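You operate a simulated robot arm through the tools that you are given. There is no shell and no other tool. Be economical: measure what you need, move in short steps, check, and stop when the job is done.

You run a simulated robot arm. Do the job below in one go: nothing can be reset, and whatever is moved stays where it is left.

JOB
Polish the grey spare worm on the black table mat, then oil it.
Fine: black pad with paste from the white paste block, then the yellow rag as it lies, already wet from the brown oil sponge; both back.

It is judged by the outcome, as a careful person would: the job done as asked, and still so three seconds after it is handed in. It fails if anything else is knocked over, pushed out of place, dropped, spilled or broken.

ROBOT AND FRAMES
A 5-joint arm with a two-finger parallel gripper, fixed in place. Base frame: the origin is at the foot of the arm, x ahead of it, y to its left, z up; the work surface is at about z = 0. Lengths are in mm, angles in rad, forces in N, time in s.
With the tool pointing down near the work surface it reaches from about 260 to 680 mm from the base axis. Its first joint turns from -1.152 to 1.152 rad. The tool tilts only in the upright plane through the base axis and itself; it spins freely about its own axis. Payload 2.9 kg.
The tool frame sits at the grasp point between the pads (the TCP): z along the fingers, y along the line on which they close. The tips reach 30 mm beyond it. Largest opening 110 mm; finger width 20, thickness 10; the body of the gripper, 48 by 112 mm, starts 55 mm behind the TCP.
Orientation is told as [roll, pitch, yaw] about the base's x, y, z axes, in that order, counted from this pose: with the fingers straight down and closing along the base's y, the tool's x points along the base's -x, its y along +y and its z along -z.

CONTROLS
- The arm moves only by the tool move_arm. Its arguments are lists of equal length, an entry for each row: "xyz": the shift along the tool's x, y, z in mm, a list of three; "dr": the turn, a rotation vector about the tool's x, y, z in rad, a list of three. In form: {"xyz": [[tx, ty, tz], ...], "dr": [[rx, ry, rz], ...]}. A call has 1 to 20 rows; each row is the pose to reach, as a shift and turn from the pose commanded when the call began, along the tool's axes at that moment. "hand" is the finger opening in mm, from 0 to 110, set as the call begins (left out, the last holds). A row lasts 0.2 s, in which the tool goes at most 50 mm and 0.15 rad; a call with a longer step from one row to the next is refused whole, and so is a gripper value outside its range. A pose out of reach is approached as far as the arm can. The call stops where the force on the tool passes 60 N (or 10 N more than at its start, if that is more) or the arm is blocked; 0.2 s more then pass. The fingers move at their own pace (about 108 mm/s each) and stop on an object; they squeeze with about 40 N. The grip force told is the motor's: it shows also when the fingers shut on nothing. Time passes only in rows, and 0.2 s behind the last, so rows that repeat a pose let the fingers close. The reply holds the time, the measured pose of the TCP, the force on the tool along the base axes, the opening and the grip force, in the units named above and with some noise.
- Cameras (640 x 400 px; columns grow to the right, rows downward): "scene" is fixed at [46.1, -474.9, 592.6]; the picture's right is [0.56, -0.83, 0.00], its down [-0.57, -0.39, -0.72] and it looks along [0.60, 0.41, -0.69] (base axes); focal length 316 px, centre (320, 200). "wrist" rides on the gripper at [-36, 0, -57] in the tool frame; the picture's right is [0.00, -1.00, 0.00], its down [0.97, 0.00, -0.24] and it looks along [0.24, 0.00, 0.97] (tool axes); focal length 218 px, centre (320, 200). There is no depth. A picture from a camera that has moved, and an enlarged one, comes with that camera's place and axes in the base frame and with its lens.
- grab_frame(camera): a new picture of that camera. The clock stands still meanwhile.
- close_up(camera, box): a new picture of the part [left, top, right, bottom] of that camera's present view, enlarged. The clock stands still meanwhile.
- finish_job(): hands the job in; it is judged then, once.

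Go step by step. Nothing tells you positions but the pictures and the camera data: compare them with the known pose of the tool, close in by small moves and look again before you grip or let go. The budget is 120 turns and 84 pictures, counting those below and the enlarged ones. Unless the task says otherwise, let go and move clear before handing in, and close with one line.

The tools are called after "Call:" as name(argument=value, ...) on one line, values as JSON. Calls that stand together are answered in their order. move_arm: Moves the arm, as the interface text tells. Its arguments: {"type":"object","properties":{"xyz":{"type":"array"},"dr":{"type":"array"},"hand":{"type":"number"}},"required":["xyz","dr"]} The other tools are called the same way: grab_frame (camera) takes a picture; close_up (camera, box) takes an enlarged picture of a part of a camera's view; finish_job () hands the job in.

At the start:

```text
time_s: 0.0
tcp_pos: [402.5, -114.9, 282.1]
tool_rot: [0.0, -0.001, 0.001]
force: [0.6, 0.4, 0.4]
width: 110.0
finger_force: 0.1
```

scene: 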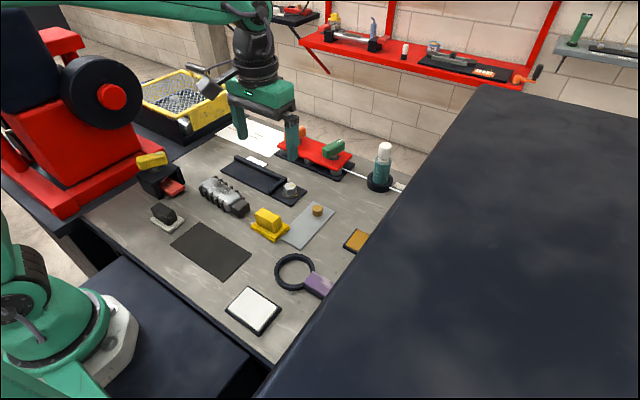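
wrist: 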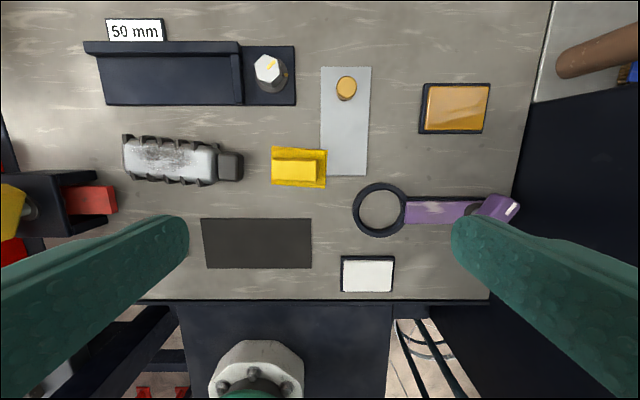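

I'll look closer at the bench before planning: the worm appears to lie behind the black mat, with the pads and blocks around it.

Call:
close_up(camera="scene", box=[120, 130, 280, 230])

Call:
close_up(camera="scene", box=[220, 190, 380, 340])

Call:
close_up(camera="wrist", box=[80, 100, 400, 300])

```text
4.00 times, centred on (200, 180) of scene
camera zoom: at [46.1, -474.9, 592.6], right [0.56, -0.83, 0.0], down [-0.57, -0.39, -0.72], along [0.6, 0.41, -0.69], focal length 1266 px, centre (800, 280)
```

zoom: 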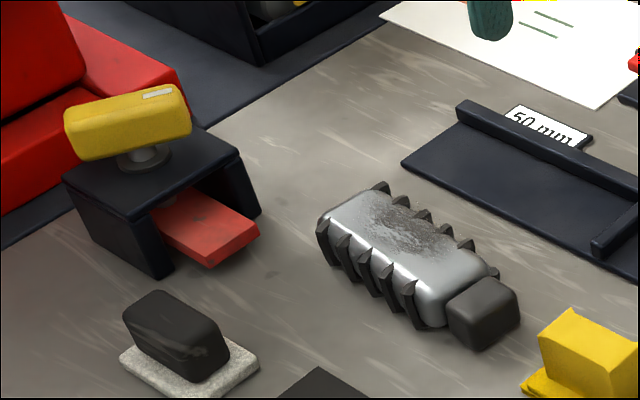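

```text
2.67 times, centred on (300, 265) of scene
camera zoom: at [46.1, -474.9, 592.6], right [0.56, -0.83, 0.0], down [-0.57, -0.39, -0.72], along [0.6, 0.41, -0.69], focal length 844 px, centre (373, 27)
```

zoom: 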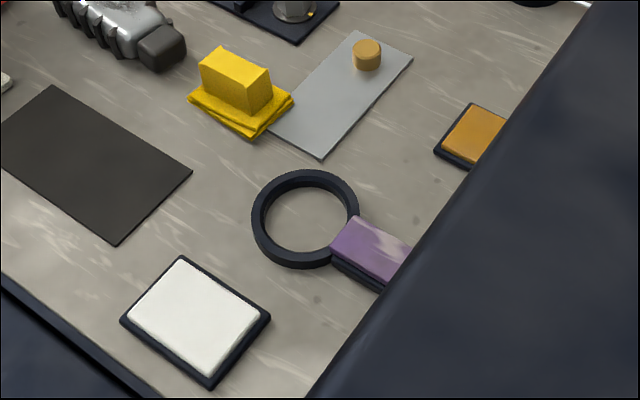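

```text
2.00 times, centred on (240, 200) of wrist
camera zoom: at [438.7, -113.9, 337.1], right [0.0, -1.0, 0.0], down [-0.97, 0.0, 0.24], along [-0.24, 0.0, -0.97], focal length 436 px, centre (480, 200)
```

zoom: 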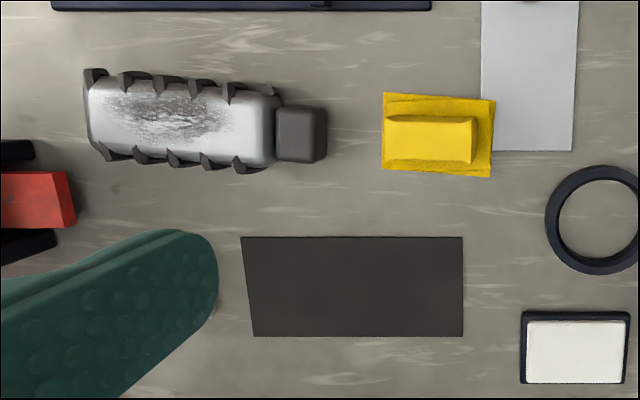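

The pad on its white felt base sits near (275, 150), the worm near (420, 65), and the mat around (280, -9). I'll move the wrist camera over the left side to measure.

Call:
move_arm(xyz=[[10, 43, 5], [20, 86, 10], [30, 129, 15], [40, 172, 20], [50, 215, 25], [60, 250, 30]], dr=[[0, 0, 0], [0, 0, 0], [0, 0, 0], [0, 0, 0], [0, 0, 0], [0, 0, 0]])

Call:
grab_frame(camera="wrist")

Call:
grab_frame(camera="scene")

```text
time_s: 1.4
tcp_pos: [341.6, 134.7, 250.3]
tool_rot: [0.001, 0.001, -0.001]
force: [0.3, 1.5, -0.1]
width: 110.0
finger_force: 0.1
```

```text
78 pictures are left
camera wrist: at [378.1, 135.6, 307.0], right [0.0, -1.0, 0.0], down [-0.97, 0.0, 0.24], along [-0.24, 0.0, -0.97], focal length 218 px, centre (320, 200)
```

wrist: 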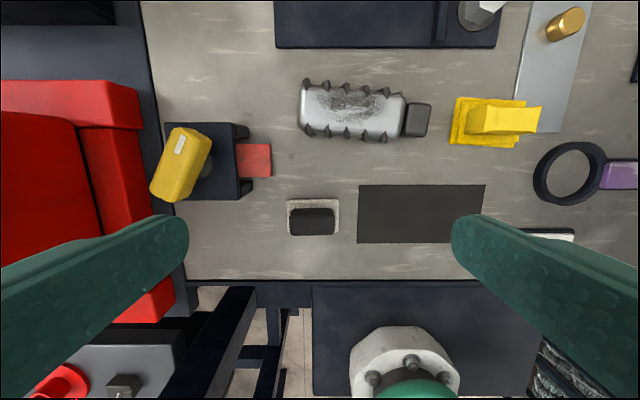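

```text
77 pictures are left
```

scene: 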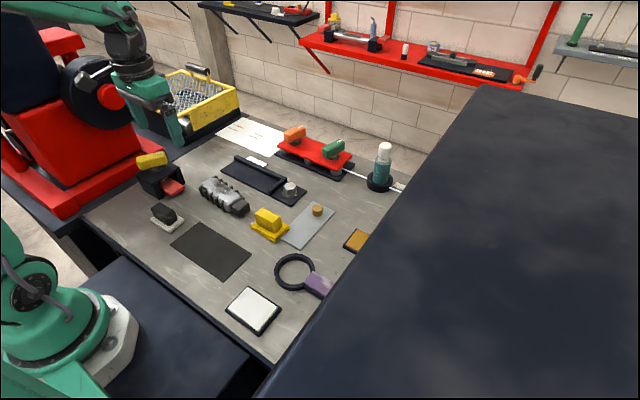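

The pad stands on a white felt piece, directly in view. I'll enlarge the pad and the worm, and glance at the paper at the back.

Call:
close_up(camera="wrist", box=[270, 170, 400, 250])

Call:
close_up(camera="wrist", box=[280, 65, 440, 155])

Call:
close_up(camera="scene", box=[200, 100, 360, 200])

Call:
close_up(camera="scene", box=[140, 170, 260, 245])

```text
4.92 times, centred on (335, 210) of wrist
camera zoom: at [378.1, 135.6, 307.0], right [0.0, -1.0, 0.0], down [-0.97, 0.0, 0.24], along [-0.24, 0.0, -0.97], focal length 1074 px, centre (246, 151)
```

zoom: 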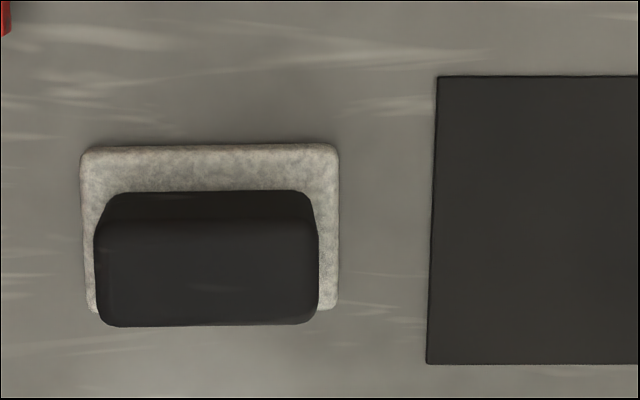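

```text
4.00 times, centred on (360, 110) of wrist
camera zoom: at [378.1, 135.6, 307.0], right [0.0, -1.0, 0.0], down [-0.97, 0.0, 0.24], along [-0.24, 0.0, -0.97], focal length 873 px, centre (160, 560)
```

zoom: 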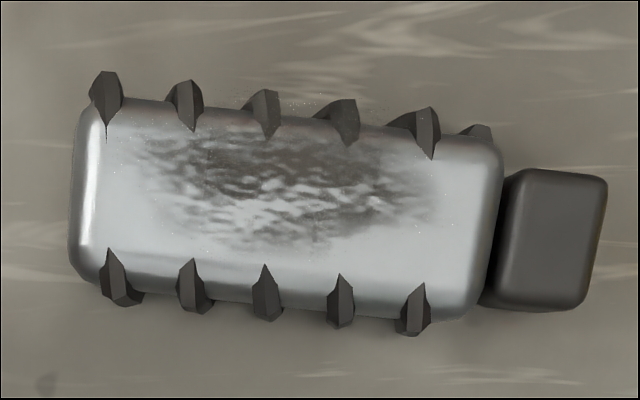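

```text
4.00 times, centred on (280, 150) of scene
camera zoom: at [46.1, -474.9, 592.6], right [0.56, -0.83, 0.0], down [-0.57, -0.39, -0.72], along [0.6, 0.41, -0.69], focal length 1266 px, centre (480, 400)
```

zoom: 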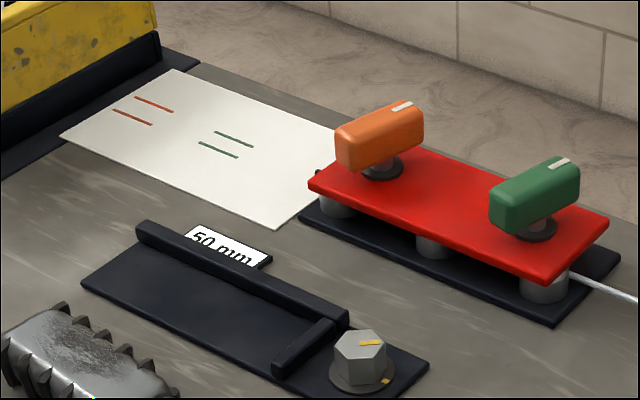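

```text
5.33 times, centred on (200, 208) of scene
camera zoom: at [46.1, -474.9, 592.6], right [0.56, -0.83, 0.0], down [-0.57, -0.39, -0.72], along [0.6, 0.41, -0.69], focal length 1688 px, centre (960, 160)
```

zoom: 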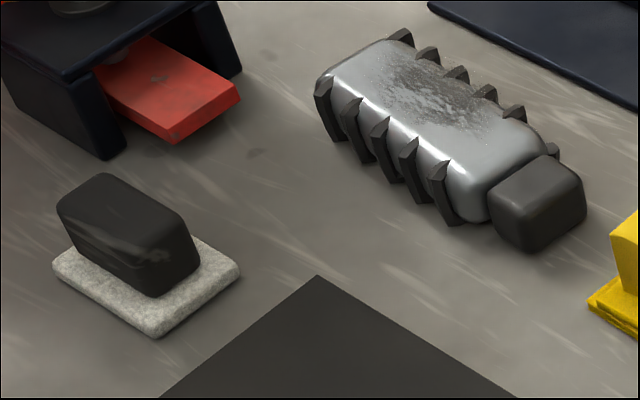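

The patch to be polished is on top of the worm (centre about (416, 95), turned about -0.1 rad). I'll go above it with the fingers closing across it.

Call:
move_arm(xyz=[[-7, -4, 10], [-15, -8, 20], [-22, -12, 30], [-30, -16, 40], [-37, -20, 50], [-45, -24, 60], [-52, -28, 70], [-60, -32, 80], [-67, -36, 90], [-74, -40, 100]], dr=[[0, 0, -0.1475], [0, 0, -0.295], [0, 0, -0.4425], [0, 0, -0.59], [0, 0, -0.7375], [0, 0, -0.885], [0, 0, -1.0325], [0, 0, -1.18], [0, 0, -1.3275], [0, 0, -1.475]], hand=95)

Call:
grab_frame(camera="wrist")

Call:
grab_frame(camera="scene")

```text
time_s: 3.6
tcp_pos: [416.6, 95.8, 150.8]
tool_rot: [-0.001, 0.001, 1.476]
force: [-0.2, -0.6, -0.6]
width: 94.9
finger_force: 0.0
```

```text
72 pictures are left
camera wrist: at [419.7, 132.3, 207.2], right [1.0, -0.09, 0.0], down [-0.09, -0.97, 0.24], along [-0.02, -0.24, -0.97], focal length 218 px, centre (320, 200)
```

wrist: 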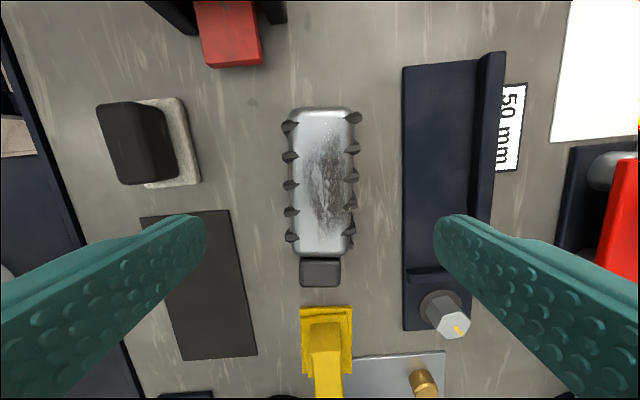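

```text
71 pictures are left
```

scene: 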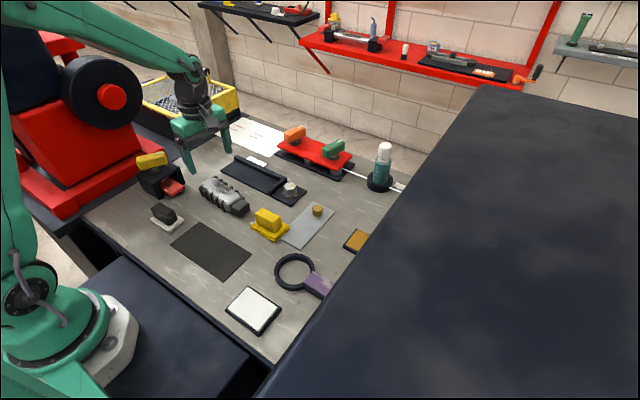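

The worm is centred between the fingers. I'll descend to about 6 mm tip clearance, and then grip across the body.

Call:
move_arm(xyz=[[0, 0, 35], [0, 0, 65], [0, 0, 90], [0, 0, 105], [0, 0, 114], [0, 0, 114]], dr=[[0, 0, 0], [0, 0, 0], [0, 0, 0], [0, 0, 0], [0, 0, 0], [0, 0, 0]])

Call:
close_up(camera="scene", box=[140, 140, 300, 240])

Call:
grab_frame(camera="wrist")

```text
time_s: 5.0
tcp_pos: [416.8, 95.1, 37.2]
tool_rot: [0.001, -0.001, 1.474]
force: [0.1, 0.0, 0.7]
width: 95.1
finger_force: 0.0
```

```text
4.00 times, centred on (220, 190) of scene
camera zoom: at [46.1, -474.9, 592.6], right [0.56, -0.83, 0.0], down [-0.57, -0.39, -0.72], along [0.6, 0.41, -0.69], focal length 1266 px, centre (720, 240)
```

zoom: 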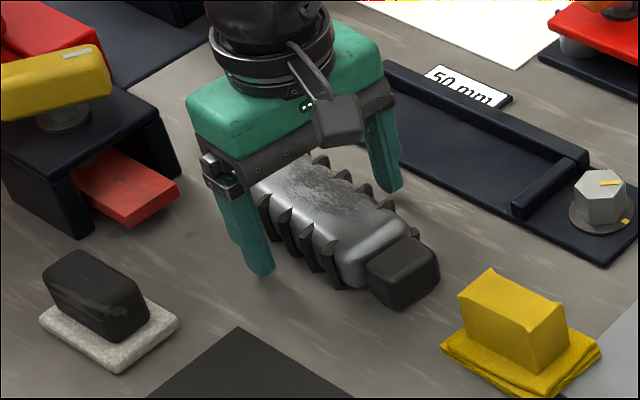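

```text
69 pictures are left
camera wrist: at [420.4, 131.5, 92.7], right [1.0, -0.1, 0.0], down [-0.09, -0.97, 0.24], along [-0.02, -0.24, -0.97], focal length 218 px, centre (320, 200)
```

wrist: 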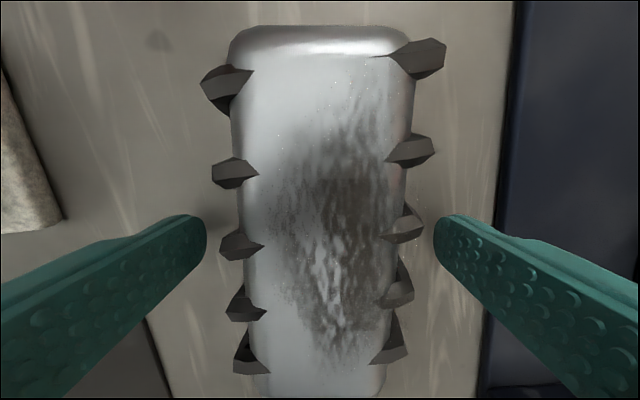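

The fingers straddle the worm evenly. Now closing gently and lifting a little.

Call:
move_arm(xyz=[[0, 0, 0], [0, 0, 0], [0, 0, 0], [0, 0, 0]], dr=[[0, 0, 0], [0, 0, 0], [0, 0, 0], [0, 0, 0]], hand=40)

Call:
move_arm(xyz=[[0, 0, -8], [0, 0, -18], [0, 0, -30], [0, 0, -30]], dr=[[0, 0, 0], [0, 0, 0], [0, 0, 0], [0, 0, 0]])

Call:
close_up(camera="scene", box=[140, 140, 300, 240])

Call:
grab_frame(camera="wrist")

```text
time_s: 6.0
tcp_pos: [416.0, 95.5, 35.4]
tool_rot: [0.0, 0.0, 1.475]
force: [0.0, 0.5, -0.7]
width: 53.5
finger_force: 40.2
```

```text
time_s: 7.0
tcp_pos: [417.4, 95.6, 66.8]
tool_rot: [-0.001, 0.001, 1.474]
force: [-0.5, -0.7, -7.3]
width: 53.7
finger_force: 40.2
```

```text
4.00 times, centred on (220, 190) of scene
camera zoom: at [46.2, -474.9, 592.6], right [0.56, -0.83, 0.0], down [-0.57, -0.39, -0.72], along [0.6, 0.41, -0.69], focal length 1266 px, centre (720, 240)
```

zoom: 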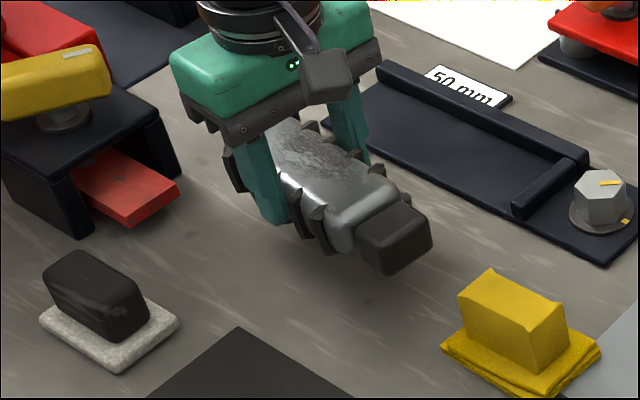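

```text
67 pictures are left
camera wrist: at [420.2, 131.8, 123.2], right [1.0, -0.1, 0.0], down [-0.09, -0.97, 0.24], along [-0.02, -0.24, -0.97], focal length 218 px, centre (320, 200)
```

wrist: 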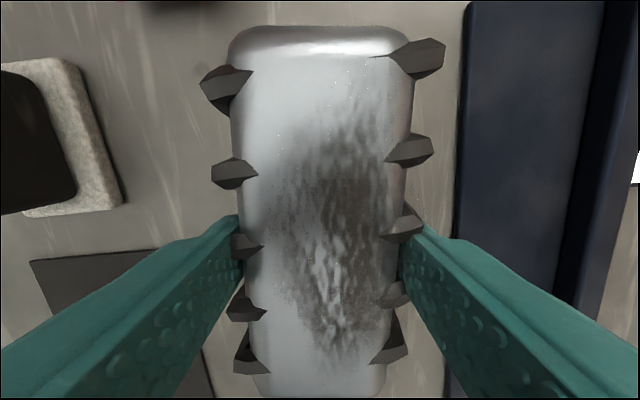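

The worm is held level. I'll carry it over the mat (centre (279, -9)), squaring it up.

Call:
move_arm(xyz=[[20, 25, -5], [41, 51, -5], [61, 76, -5], [82, 102, -5], [102.2, 126.8, -5], [102.2, 126.8, -5]], dr=[[0, 0, -0.02], [0, 0, -0.04], [0, 0, -0.06], [0, 0, -0.08], [0, 0, -0.096], [0, 0, -0.096]])

Call:
close_up(camera="scene", box=[120, 170, 280, 290])

Call:
grab_frame(camera="wrist")

```text
time_s: 8.4
tcp_pos: [279.6, 4.8, 71.7]
tool_rot: [0.001, 0.0, 1.57]
force: [0.3, -0.7, -6.8]
width: 54.0
finger_force: 40.1
```

```text
3.33 times, centred on (200, 230) of scene
camera zoom: at [46.1, -474.9, 592.6], right [0.56, -0.83, 0.0], down [-0.57, -0.39, -0.72], along [0.6, 0.41, -0.69], focal length 1055 px, centre (720, 100)
```

zoom: 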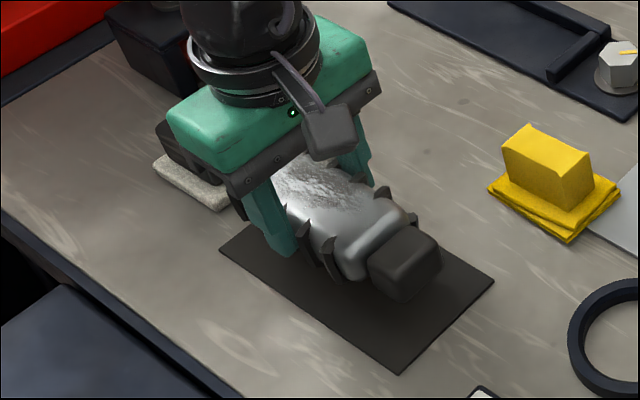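

```text
65 pictures are left
camera wrist: at [279.7, 41.6, 127.9], right [1.0, 0.0, 0.0], down [0.0, -0.97, 0.24], along [0.0, -0.24, -0.97], focal length 218 px, centre (320, 200)
```

wrist: 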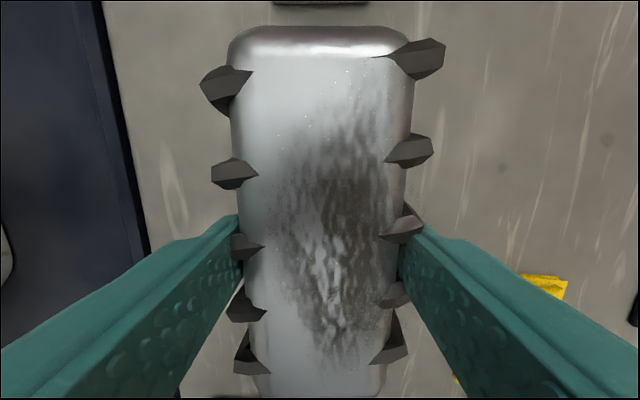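

Above the mat and aligned; lowering until it settles, then checking before letting go.

Call:
move_arm(xyz=[[0, 0, 12], [0, 0, 22], [0, 0, 29], [0, 0, 33], [0, 0, 34.5], [0, 0, 34.5]], dr=[[0, 0, 0], [0, 0, 0], [0, 0, 0], [0, 0, 0], [0, 0, 0], [0, 0, 0]])

Call:
close_up(camera="scene", box=[120, 170, 280, 290])

```text
time_s: 9.8
tcp_pos: [282.2, 5.4, 36.6]
tool_rot: [-0.001, 0.001, 1.573]
force: [-11.8, 1.5, 30.3]
width: 54.0
finger_force: 40.2
```

```text
3.33 times, centred on (200, 230) of scene
camera zoom: at [46.0, -474.9, 592.6], right [0.56, -0.83, 0.0], down [-0.57, -0.39, -0.72], along [0.6, 0.41, -0.69], focal length 1055 px, centre (720, 100)
```

zoom: 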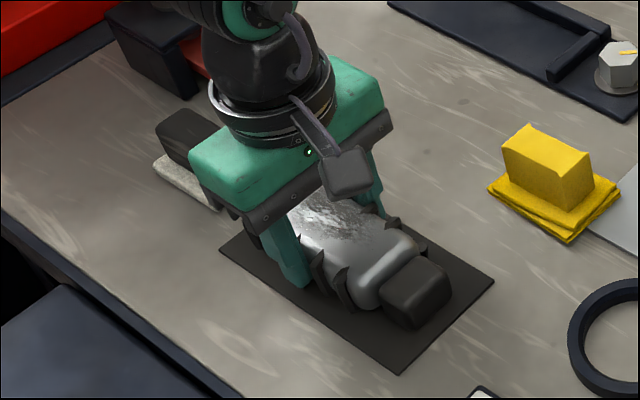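

It is resting on the mat. I'll ease the pressure, open, and rise for a look.

Call:
move_arm(xyz=[[0, 0, -0.7], [0, 0, -0.7]], dr=[[0, 0, 0], [0, 0, 0]])

Call:
move_arm(xyz=[[0, 0, 0], [0, 0, 0], [0, 0, 0], [0, 0, -15], [0, 0, -40], [0, 0, -80], [0, 0, -120], [0, 0, -150]], dr=[[0, 0, 0], [0, 0, 0], [0, 0, 0], [0, 0, 0], [0, 0, 0], [0, 0, 0], [0, 0, 0], [0, 0, 0]], hand=90)

Call:
grab_frame(camera="wrist")

Call:
close_up(camera="scene", box=[120, 170, 280, 290])

```text
time_s: 10.4
tcp_pos: [281.3, 4.2, 38.1]
tool_rot: [0.0, 0.001, 1.572]
force: [0.1, 0.0, -6.0]
width: 54.0
finger_force: 40.2
```

```text
time_s: 12.2
tcp_pos: [281.1, 6.0, 188.4]
tool_rot: [-0.001, 0.001, 1.571]
force: [0.4, 0.2, 0.0]
width: 90.1
finger_force: 0.0
```

```text
63 pictures are left
camera wrist: at [280.7, 42.7, 244.4], right [1.0, 0.0, 0.0], down [0.0, -0.97, 0.24], along [0.0, -0.24, -0.97], focal length 218 px, centre (320, 200)
```

wrist: 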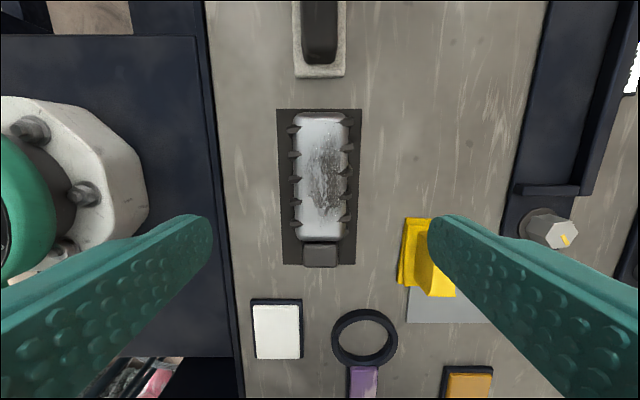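

```text
3.33 times, centred on (200, 230) of scene
camera zoom: at [46.1, -474.9, 592.6], right [0.56, -0.83, 0.0], down [-0.57, -0.39, -0.72], along [0.6, 0.41, -0.69], focal length 1055 px, centre (720, 100)
```

zoom: 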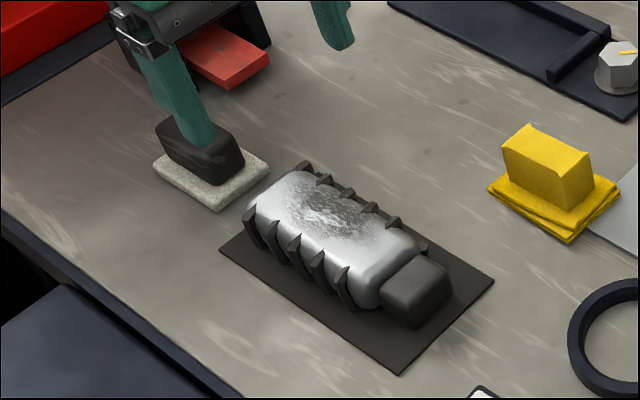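

The worm lies well on the mat. Next I go above the black pad (about (279, 145)) with fingers closing across its narrow side.

Call:
move_arm(xyz=[[-40, 0, 0], [-80, 1, 10], [-115, 2, 30], [-139.5, 2, 50], [-139.5, 2, 50]], dr=[[0, 0, 0], [0, 0, 0], [0, 0, 0], [0, 0, 0], [0, 0, 0]], hand=70)

Call:
grab_frame(camera="wrist")

Call:
close_up(camera="scene", box=[110, 140, 270, 260])

```text
time_s: 13.4
tcp_pos: [278.9, 146.0, 137.5]
tool_rot: [0.0, 0.0, 1.57]
force: [0.5, 0.4, 0.7]
width: 69.9
finger_force: 0.1
```

```text
61 pictures are left
camera wrist: at [278.2, 182.3, 194.7], right [1.0, 0.0, 0.0], down [0.0, -0.97, 0.24], along [0.0, -0.24, -0.97], focal length 218 px, centre (320, 200)
```

wrist: 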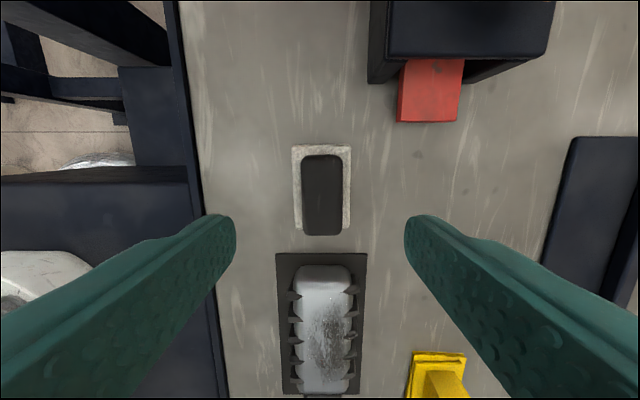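

```text
3.33 times, centred on (190, 200) of scene
camera zoom: at [46.1, -474.9, 592.6], right [0.56, -0.83, 0.0], down [-0.57, -0.39, -0.72], along [0.6, 0.41, -0.69], focal length 1055 px, centre (753, 200)
```

zoom: 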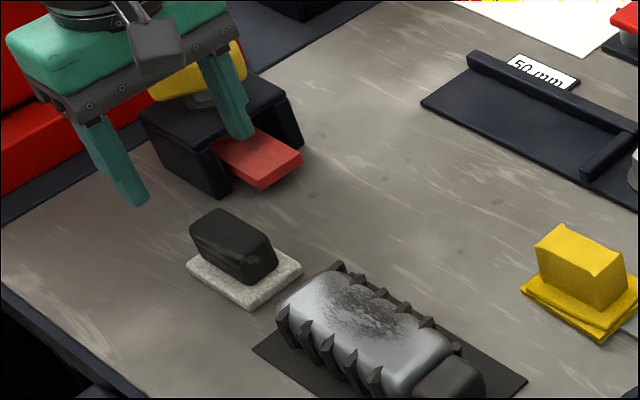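

Centred over the pad. Descending to straddle its black handle.

Call:
move_arm(xyz=[[0, -0.5, 35], [0, -0.5, 65], [0, -0.5, 82], [0, -0.5, 91], [0, -0.5, 91]], dr=[[0, 0, 0], [0, 0, 0], [0, 0, 0], [0, 0, 0], [0, 0, 0]])

Call:
grab_frame(camera="wrist")

Call:
close_up(camera="scene", box=[110, 160, 230, 240])

```text
time_s: 14.6
tcp_pos: [280.0, 145.5, 47.3]
tool_rot: [0.001, 0.0, 1.572]
force: [0.5, -0.2, 0.4]
width: 70.0
finger_force: 0.1
```

```text
59 pictures are left
camera wrist: at [279.1, 181.6, 103.5], right [1.0, 0.0, 0.0], down [0.0, -0.97, 0.24], along [0.0, -0.24, -0.97], focal length 218 px, centre (320, 200)
```

wrist: 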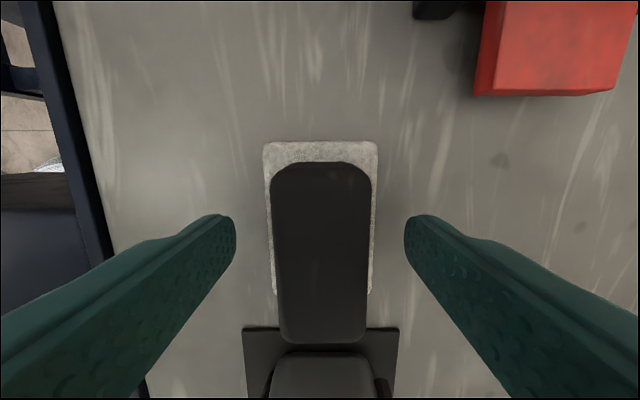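

```text
5.00 times, centred on (170, 200) of scene
camera zoom: at [46.1, -474.9, 592.6], right [0.56, -0.83, 0.0], down [-0.57, -0.39, -0.72], along [0.6, 0.41, -0.69], focal length 1583 px, centre (1070, 200)
```

zoom: 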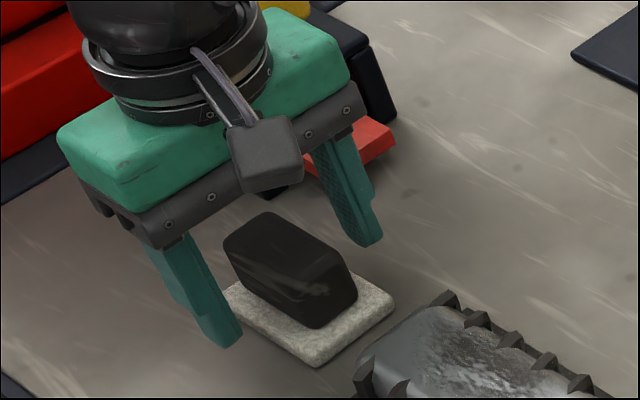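

Well centred. Closing on the handle and lifting slightly to see the underside.

Call:
move_arm(xyz=[[0, 0, 0], [0, 0, 0], [0, 0, 0], [0, 0, 0]], dr=[[0, 0, 0], [0, 0, 0], [0, 0, 0], [0, 0, 0]], hand=10)

Call:
move_arm(xyz=[[0, 0, -10], [0, 0, -25], [0, 0, -55], [0, 0, -55]], dr=[[0, 0, 0], [0, 0, 0], [0, 0, 0], [0, 0, 0]])

Call:
close_up(camera="scene", box=[110, 140, 230, 240])

```text
time_s: 15.6
tcp_pos: [279.7, 145.1, 47.5]
tool_rot: [0.0, 0.0, 1.571]
force: [0.1, 0.4, 0.4]
width: 29.0
finger_force: 39.7
```

```text
time_s: 16.6
tcp_pos: [280.4, 145.5, 102.9]
tool_rot: [-0.001, 0.001, 1.57]
force: [0.6, 0.1, -1.0]
width: 29.2
finger_force: 39.8
```

```text
4.00 times, centred on (170, 190) of scene
camera zoom: at [46.1, -474.9, 592.6], right [0.56, -0.83, 0.0], down [-0.57, -0.39, -0.72], along [0.6, 0.41, -0.69], focal length 1266 px, centre (920, 240)
```

zoom: 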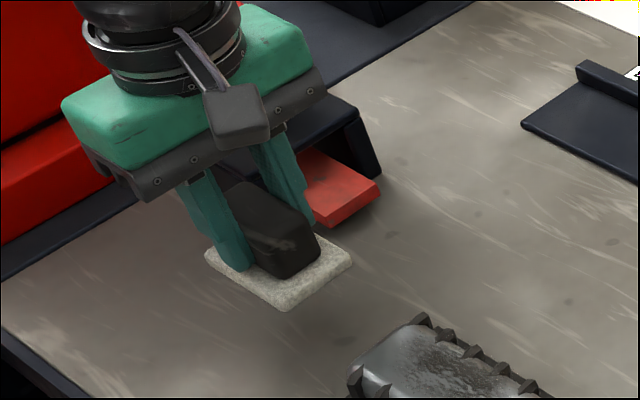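

The white felt is the pad's face (47 mm below the TCP). Carrying it up and around to above the paste block near (229, -192).

Call:
move_arm(xyz=[[30, -4, -27], [75, -10, -27], [120, -17, -27], [166, -20, -27], [210, -18, -27], [250, -4, -27], [285, 15, -27], [313, 35, -27], [335, 51, -27], [335, 51, -27]], dr=[[0, 0, 0], [0, 0, 0], [0, 0, 0], [0, 0, 0], [0, 0, 0], [0, 0, 0], [0, 0, 0], [0, 0, 0], [0, 0, 0], [0, 0, 0]])

Call:
grab_frame(camera="wrist")

Call:
close_up(camera="scene", box=[190, 230, 310, 350])

```text
time_s: 18.8
tcp_pos: [226.6, -190.3, 129.5]
tool_rot: [0.001, 0.001, 1.57]
force: [0.3, -0.6, -1.5]
width: 29.0
finger_force: 40.3
```

```text
56 pictures are left
camera wrist: at [227.1, -153.7, 185.6], right [1.0, 0.0, 0.0], down [0.0, -0.97, 0.24], along [0.0, -0.24, -0.97], focal length 218 px, centre (320, 200)
```

wrist: 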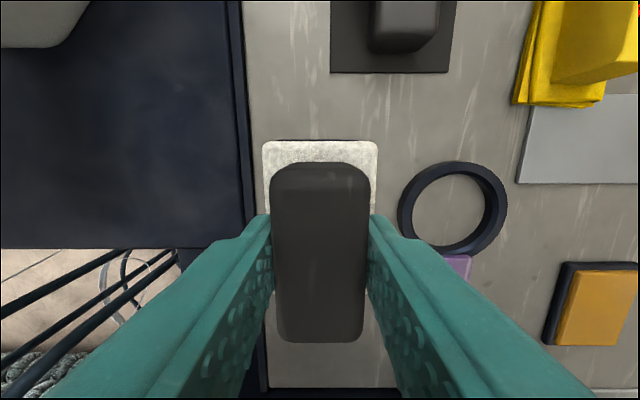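

```text
3.33 times, centred on (250, 290) of scene
camera zoom: at [46.1, -474.9, 592.6], right [0.56, -0.83, 0.0], down [-0.57, -0.39, -0.72], along [0.6, 0.41, -0.69], focal length 1055 px, centre (553, -100)
```

zoom: 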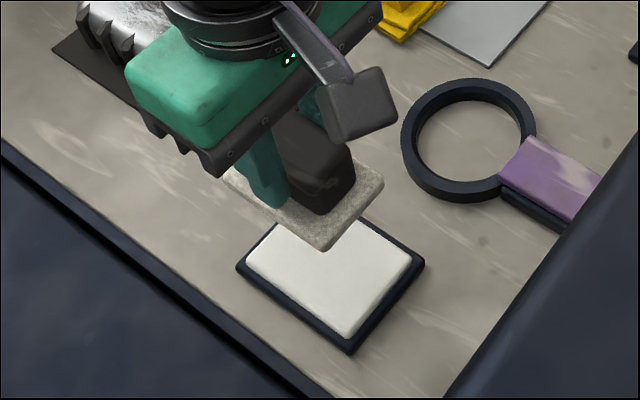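

The pad is over the paste block (centre about (226, -194)). I'll lower near it, then feel for contact in small steps.

Call:
move_arm(xyz=[[3.5, 0, 25], [3.5, 0, 45], [3.5, 0, 60], [3.5, 0, 64], [3.5, 0, 64]], dr=[[0, 0, 0], [0, 0, 0], [0, 0, 0], [0, 0, 0], [0, 0, 0]])

Call:
close_up(camera="scene", box=[200, 250, 300, 340])

```text
time_s: 20.0
tcp_pos: [229.5, -193.6, 64.1]
tool_rot: [0.001, 0.0, 1.571]
force: [0.5, -0.2, -0.5]
width: 29.6
finger_force: 39.6
```

```text
4.44 times, centred on (250, 295) of scene
camera zoom: at [46.1, -474.9, 592.6], right [0.56, -0.83, 0.0], down [-0.57, -0.39, -0.72], along [0.6, 0.41, -0.69], focal length 1407 px, centre (631, -222)
```

zoom: 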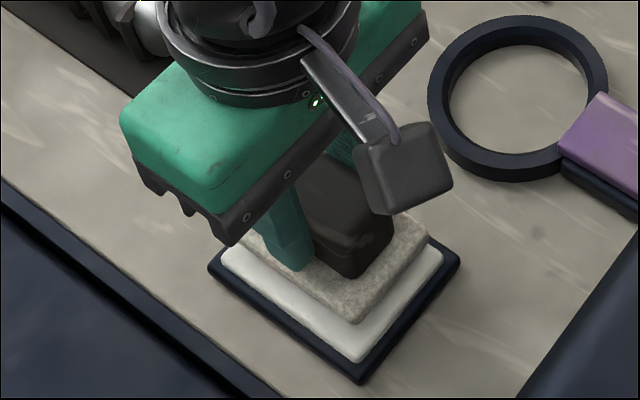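

Nicely centred. Stepping down to light contact.

Call:
move_arm(xyz=[[0, 0, 2], [0, 0, 3], [0, 0, 4], [0, 0, 4]], dr=[[0, 0, 0], [0, 0, 0], [0, 0, 0], [0, 0, 0]])

```text
time_s: 21.0
tcp_pos: [228.0, -192.8, 61.5]
tool_rot: [-0.001, -0.001, 1.571]
force: [0.4, 1.1, -1.2]
width: 29.4
finger_force: 40.2
```

Call:
move_arm(xyz=[[1, 0, 1], [1, 0, 2], [1, 0, 2]], dr=[[0, 0, 0], [0, 0, 0], [0, 0, 0]])

Call:
close_up(camera="scene", box=[200, 250, 300, 340])

```text
time_s: 21.8
tcp_pos: [228.9, -193.2, 59.1]
tool_rot: [0.001, 0.001, 1.57]
force: [-9.0, 13.6, 49.9]
width: 29.3
finger_force: 40.4
```

```text
4.44 times, centred on (250, 295) of scene
camera zoom: at [46.0, -474.8, 592.7], right [0.56, -0.83, 0.0], down [-0.57, -0.39, -0.72], along [0.6, 0.41, -0.69], focal length 1407 px, centre (631, -222)
```

zoom: 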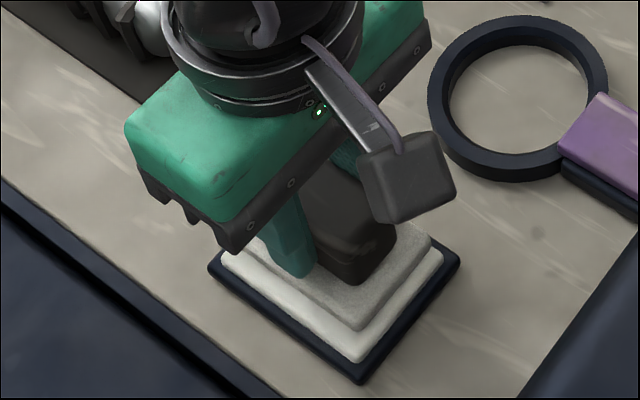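

Firm contact (50 N), and the felt has whitened. I'll ease off and rise to look at the face.

Call:
move_arm(xyz=[[0, 0, -1], [0, 0, -1], [0, 0, -12], [0, 0, -35], [0, 0, -65], [0, 0, -65]], dr=[[0, 0, 0], [0, 0, 0], [0, 0, 0], [0, 0, 0], [0, 0, 0], [0, 0, 0]])

Call:
close_up(camera="scene", box=[190, 230, 310, 350])

```text
time_s: 23.2
tcp_pos: [229.5, -192.6, 122.9]
tool_rot: [0.001, 0.0, 1.569]
force: [0.5, 0.1, -0.7]
width: 29.3
finger_force: 39.6
```

```text
3.33 times, centred on (250, 290) of scene
camera zoom: at [46.1, -474.9, 592.6], right [0.56, -0.83, 0.0], down [-0.57, -0.39, -0.72], along [0.6, 0.41, -0.69], focal length 1055 px, centre (553, -100)
```

zoom: 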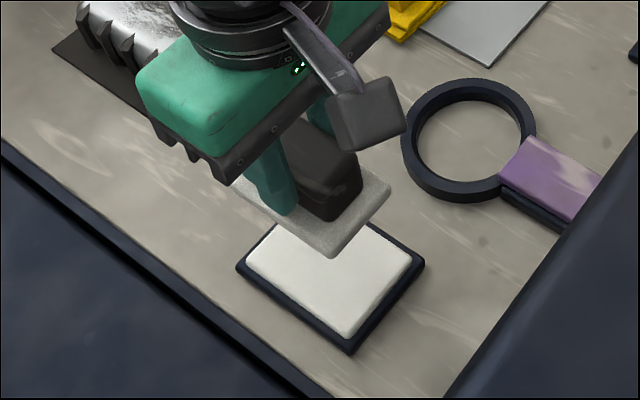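

The felt is now coated with paste. Moving above the worm's patch, about (282, 7).

Call:
move_arm(xyz=[[-33, -10, 0], [-68, -30, 0], [-108, -50, 0], [-153, -58, 0], [-185, -55, 0], [-200, -52.5, 10], [-200, -52.5, 32], [-200, -52.5, 32]], dr=[[0, 0, 0], [0, 0, 0], [0, 0, 0], [0, 0, 0], [0, 0, 0], [0, 0, 0], [0, 0, 0], [0, 0, 0]])

Call:
close_up(camera="scene", box=[130, 170, 270, 290])

Call:
grab_frame(camera="wrist")

```text
time_s: 25.0
tcp_pos: [281.5, 8.4, 90.3]
tool_rot: [0.001, 0.001, 1.571]
force: [0.4, -0.9, -1.2]
width: 29.1
finger_force: 40.4
```

```text
3.33 times, centred on (200, 230) of scene
camera zoom: at [46.1, -474.9, 592.6], right [0.56, -0.83, 0.0], down [-0.57, -0.39, -0.72], along [0.6, 0.41, -0.69], focal length 1055 px, centre (720, 100)
```

zoom: 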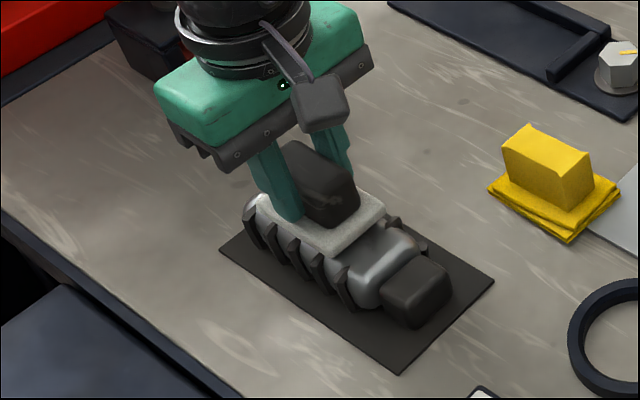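

```text
50 pictures are left
camera wrist: at [280.9, 43.3, 147.7], right [1.0, 0.0, 0.0], down [0.0, -0.97, 0.24], along [0.0, -0.24, -0.97], focal length 218 px, centre (320, 200)
```

wrist: 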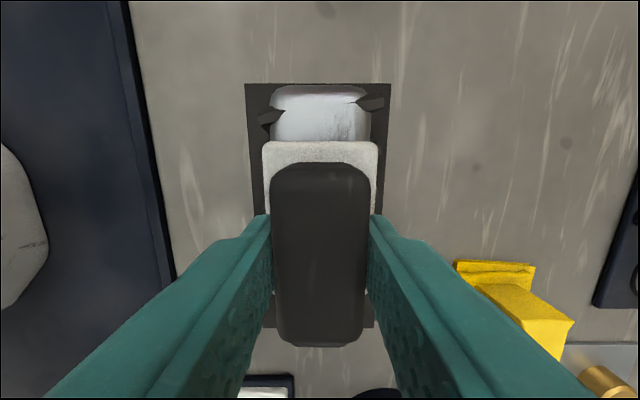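

Well aligned above the worm. Stepping down to feel for contact.

Call:
move_arm(xyz=[[0, 0, 4], [0, 0, 7], [0, 0, 9], [0, 0, 10], [0, 0, 10]], dr=[[0, 0, 0], [0, 0, 0], [0, 0, 0], [0, 0, 0], [0, 0, 0]])

```text
time_s: 26.1
tcp_pos: [281.5, 7.3, 84.7]
tool_rot: [-0.001, 0.0, 1.574]
force: [-3.4, 0.5, 11.2]
width: 29.3
finger_force: 39.5
stopped in row 5: the force on the tool passed its limit (the readings are from after the stop); the commanded pose is now the measured one
```

Contact at TCP z ≈ 84.7 with about 11 N. A short trial stroke along the worm first.

Call:
move_arm(xyz=[[5, 0, 0], [10, 0, 0], [5, 0, 0], [0, 0, 0], [-5, 0, 0], [-10, 0, 0]], dr=[[0, 0, 0], [0, 0, 0], [0, 0, 0], [0, 0, 0], [0, 0, 0], [0, 0, 0]])

Call:
close_up(camera="scene", box=[130, 170, 270, 290])

```text
time_s: 27.4
tcp_pos: [282.6, 15.5, 85.2]
tool_rot: [0.001, 0.0, 1.57]
force: [-0.5, -12.5, 14.8]
width: 29.4
finger_force: 40.0
```

```text
3.33 times, centred on (200, 230) of scene
camera zoom: at [46.1, -474.9, 592.6], right [0.56, -0.83, 0.0], down [-0.57, -0.39, -0.72], along [0.6, 0.41, -0.69], focal length 1055 px, centre (720, 100)
```

zoom: 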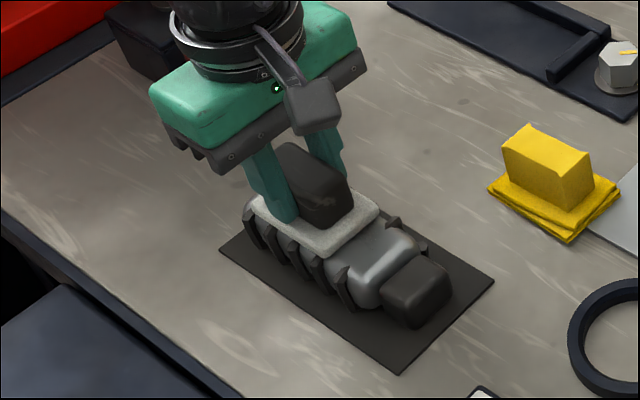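

The worm stays put on the mat. Full strokes over the patch now.

Call:
move_arm(xyz=[[10, 0, 0], [20, 0, 0], [30, 0, 0], [35, 0, 0], [25, 0, 0], [15, 0, 0], [5, 0, 0], [-5, 0, 0], [-15, 0, 0], [-5, 0, 0], [5, 0, 0], [15, 0, 0], [25, 0, 0], [35, 0, 0], [25, 0, 0], [15, 0, 0], [5, 0, 0], [-5, 0, 0], [-15, 0, 0], [0, 0, 0]], dr=[[0, 0, 0], [0, 0, 0], [0, 0, 0], [0, 0, 0], [0, 0, 0], [0, 0, 0], [0, 0, 0], [0, 0, 0], [0, 0, 0], [0, 0, 0], [0, 0, 0], [0, 0, 0], [0, 0, 0], [0, 0, 0], [0, 0, 0], [0, 0, 0], [0, 0, 0], [0, 0, 0], [0, 0, 0], [0, 0, 0]])

Call:
move_arm(xyz=[[0, 0, -8], [-15, 0, -30], [-50, 0, -40], [-85, 0, -40], [-105, 0, -40]], dr=[[0, 0, 0], [0, 0, 0], [0, 0, 0], [0, 0, 0], [0, 0, 0]])

Call:
close_up(camera="scene", box=[130, 170, 270, 290])

Call:
grab_frame(camera="wrist")

```text
time_s: 31.6
tcp_pos: [281.5, 16.1, 83.9]
tool_rot: [-0.001, 0.0, 1.572]
force: [0.5, 4.7, 5.6]
width: 29.2
finger_force: 39.8
```

```text
time_s: 32.9
tcp_pos: [281.2, 121.3, 125.0]
tool_rot: [-0.001, 0.001, 1.571]
force: [0.3, 0.5, -0.6]
width: 29.4
finger_force: 39.9
```

```text
3.33 times, centred on (200, 230) of scene
camera zoom: at [46.1, -474.9, 592.6], right [0.56, -0.83, 0.0], down [-0.57, -0.39, -0.72], along [0.6, 0.41, -0.69], focal length 1055 px, centre (720, 100)
```

zoom: 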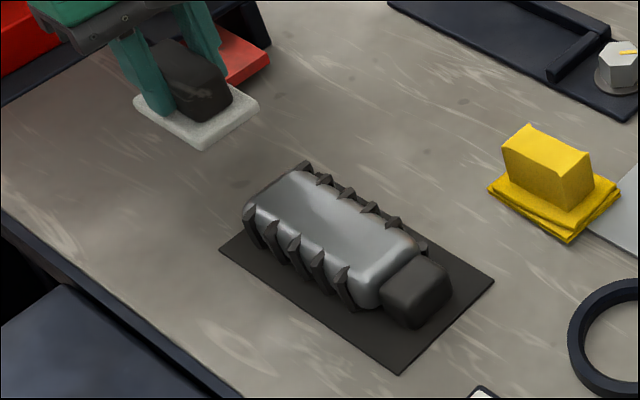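

```text
47 pictures are left
camera wrist: at [280.5, 158.3, 180.9], right [1.0, 0.0, 0.0], down [0.0, -0.97, 0.24], along [0.0, -0.24, -0.97], focal length 218 px, centre (320, 200)
```

wrist: 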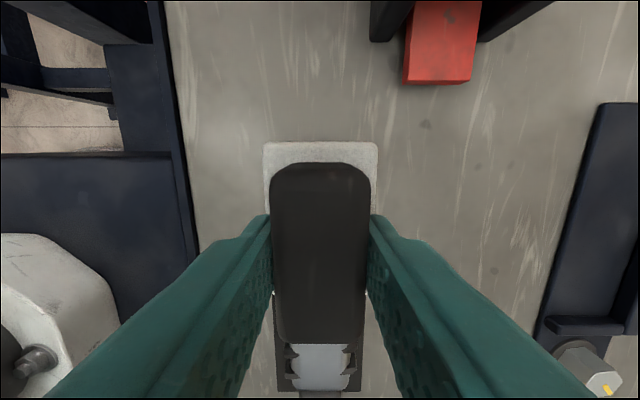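

The dark patch appears gone. Closer check before putting the pad down.

Call:
close_up(camera="scene", box=[175, 205, 245, 255])

```text
8.00 times, centred on (210, 230) of scene
camera zoom: at [46.1, -474.9, 592.6], right [0.56, -0.83, 0.0], down [-0.57, -0.39, -0.72], along [0.6, 0.41, -0.69], focal length 2532 px, centre (1200, -40)
```

zoom: 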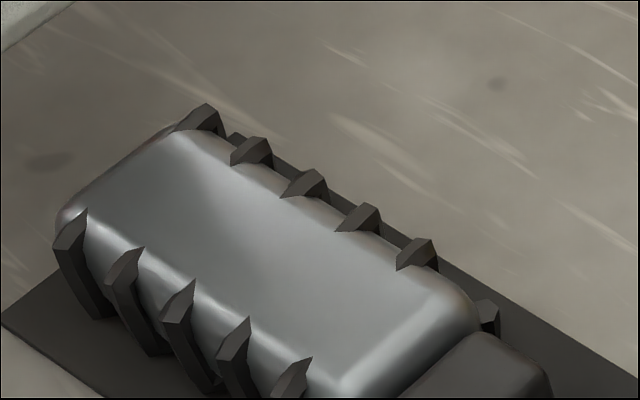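

Polished uniformly. Putting the pad back at its original spot, (280, 145).

Call:
move_arm(xyz=[[-24.2, 1.2, 0], [-24.2, 1.2, 35], [-24.2, 1.2, 62], [-24.2, 1.2, 73], [-24.2, 1.2, 76], [-24.2, 1.2, 76]], dr=[[0, 0, 0], [0, 0, 0], [0, 0, 0], [0, 0, 0], [0, 0, 0], [0, 0, 0]])

Call:
close_up(camera="scene", box=[110, 160, 230, 240])

```text
time_s: 34.2
tcp_pos: [279.5, 146.3, 47.6]
tool_rot: [0.0, 0.0, 1.572]
force: [-0.3, -0.4, -0.9]
width: 29.6
finger_force: 40.1
```

```text
5.00 times, centred on (170, 200) of scene
camera zoom: at [46.1, -474.9, 592.6], right [0.56, -0.83, 0.0], down [-0.57, -0.39, -0.72], along [0.6, 0.41, -0.69], focal length 1583 px, centre (1070, 200)
```

zoom: 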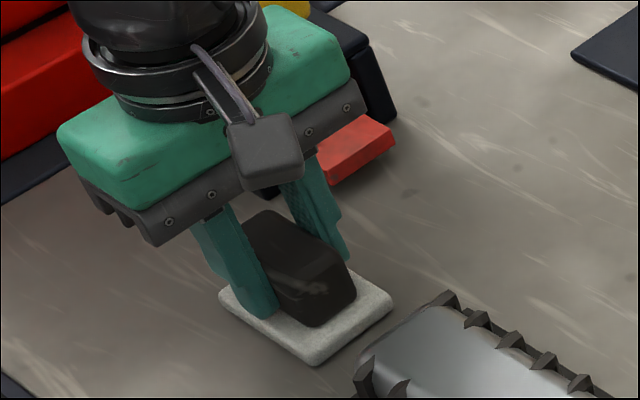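

Almost down, no contact yet; one small step further.

Call:
move_arm(xyz=[[0, 0, 0.5], [0, 0, 1], [0, 0, 1]], dr=[[0, 0, 0], [0, 0, 0], [0, 0, 0]])

```text
time_s: 35.0
tcp_pos: [279.1, 144.9, 47.9]
tool_rot: [0.0, 0.0, 1.571]
force: [-0.4, 0.7, 1.6]
width: 29.1
finger_force: 40.1
```

Touching down now. Releasing and rising.

Call:
move_arm(xyz=[[0, 0, 0], [0, 0, 0], [0, 0, 0], [0, 0, -20], [0, 0, -50], [0, 0, -90], [0, 0, -130]], dr=[[0, 0, 0], [0, 0, 0], [0, 0, 0], [0, 0, 0], [0, 0, 0], [0, 0, 0], [0, 0, 0]], hand=70)

Call:
grab_frame(camera="wrist")

Call:
close_up(camera="scene", box=[230, 180, 350, 260])

```text
time_s: 36.6
tcp_pos: [279.8, 145.1, 177.9]
tool_rot: [0.001, 0.001, 1.57]
force: [-0.2, -0.4, -0.1]
width: 70.0
finger_force: 0.1
```

```text
44 pictures are left
camera wrist: at [280.0, 182.4, 233.3], right [1.0, 0.0, 0.0], down [0.0, -0.97, 0.24], along [0.0, -0.24, -0.97], focal length 218 px, centre (320, 200)
```

wrist: 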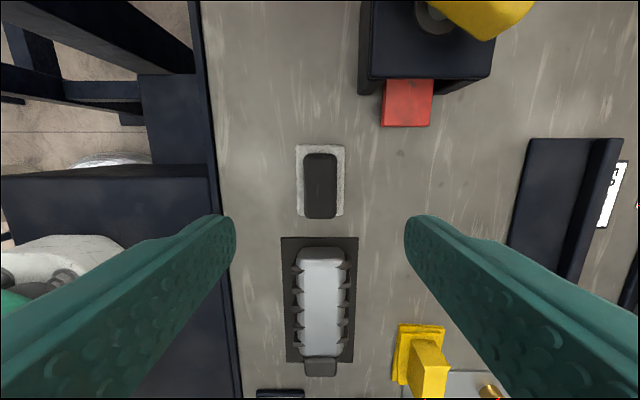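

```text
5.00 times, centred on (290, 220) of scene
camera zoom: at [46.1, -474.9, 592.6], right [0.56, -0.83, 0.0], down [-0.57, -0.39, -0.72], along [0.6, 0.41, -0.69], focal length 1583 px, centre (470, 100)
```

zoom: 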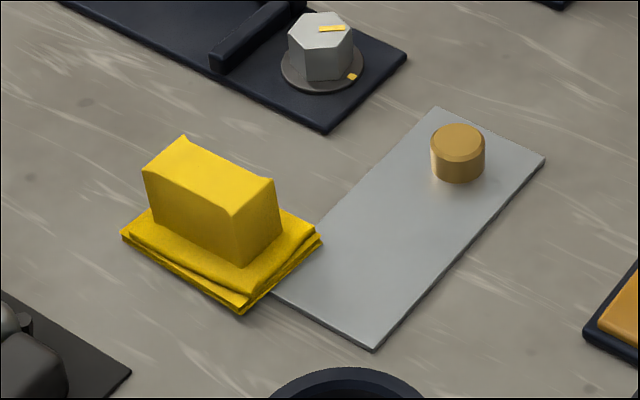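

The pad is back in place. Now going above the yellow rag near (407, -82).

Call:
move_arm(xyz=[[38, -21, 0], [76, -42, 0], [114, -63, 0], [151, -85, 0], [189, -106, 0], [227, -127, 0], [227, -127, 0]], dr=[[0, 0, 0.01], [0, 0, 0.02], [0, 0, 0.03], [0, 0, 0.04], [0, 0, 0.06], [0, 0, 0.07], [0, 0, 0.07]])

Call:
grab_frame(camera="wrist")

```text
time_s: 38.2
tcp_pos: [407.0, -81.3, 177.1]
tool_rot: [0.0, 0.001, 1.501]
force: [0.2, -0.5, 0.8]
width: 69.8
finger_force: 0.0
```

```text
42 pictures are left
camera wrist: at [410.0, -45.5, 232.5], right [1.0, -0.07, 0.0], down [-0.07, -0.97, 0.24], along [-0.02, -0.24, -0.97], focal length 218 px, centre (320, 200)
```

wrist: 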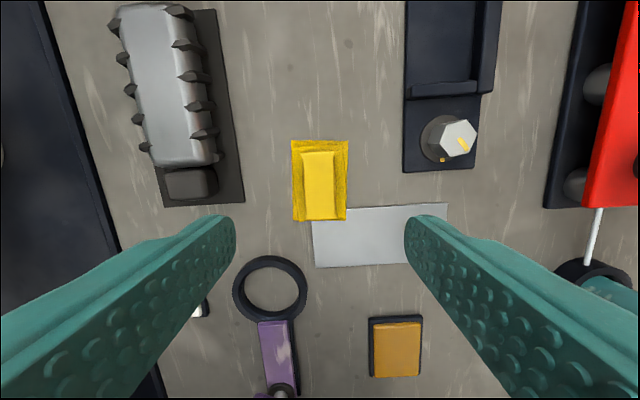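

Call:
close_up(camera="wrist", box=[260, 120, 400, 240])

```text
3.33 times, centred on (330, 180) of wrist
camera zoom: at [410.0, -45.5, 232.5], right [1.0, -0.07, 0.0], down [-0.07, -0.97, 0.24], along [-0.02, -0.24, -0.97], focal length 728 px, centre (287, 267)
```

zoom: 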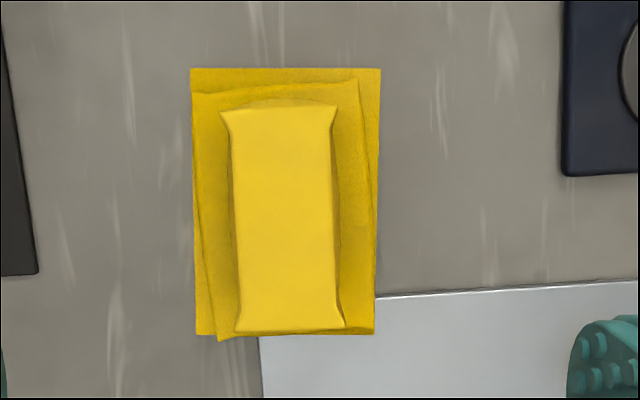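

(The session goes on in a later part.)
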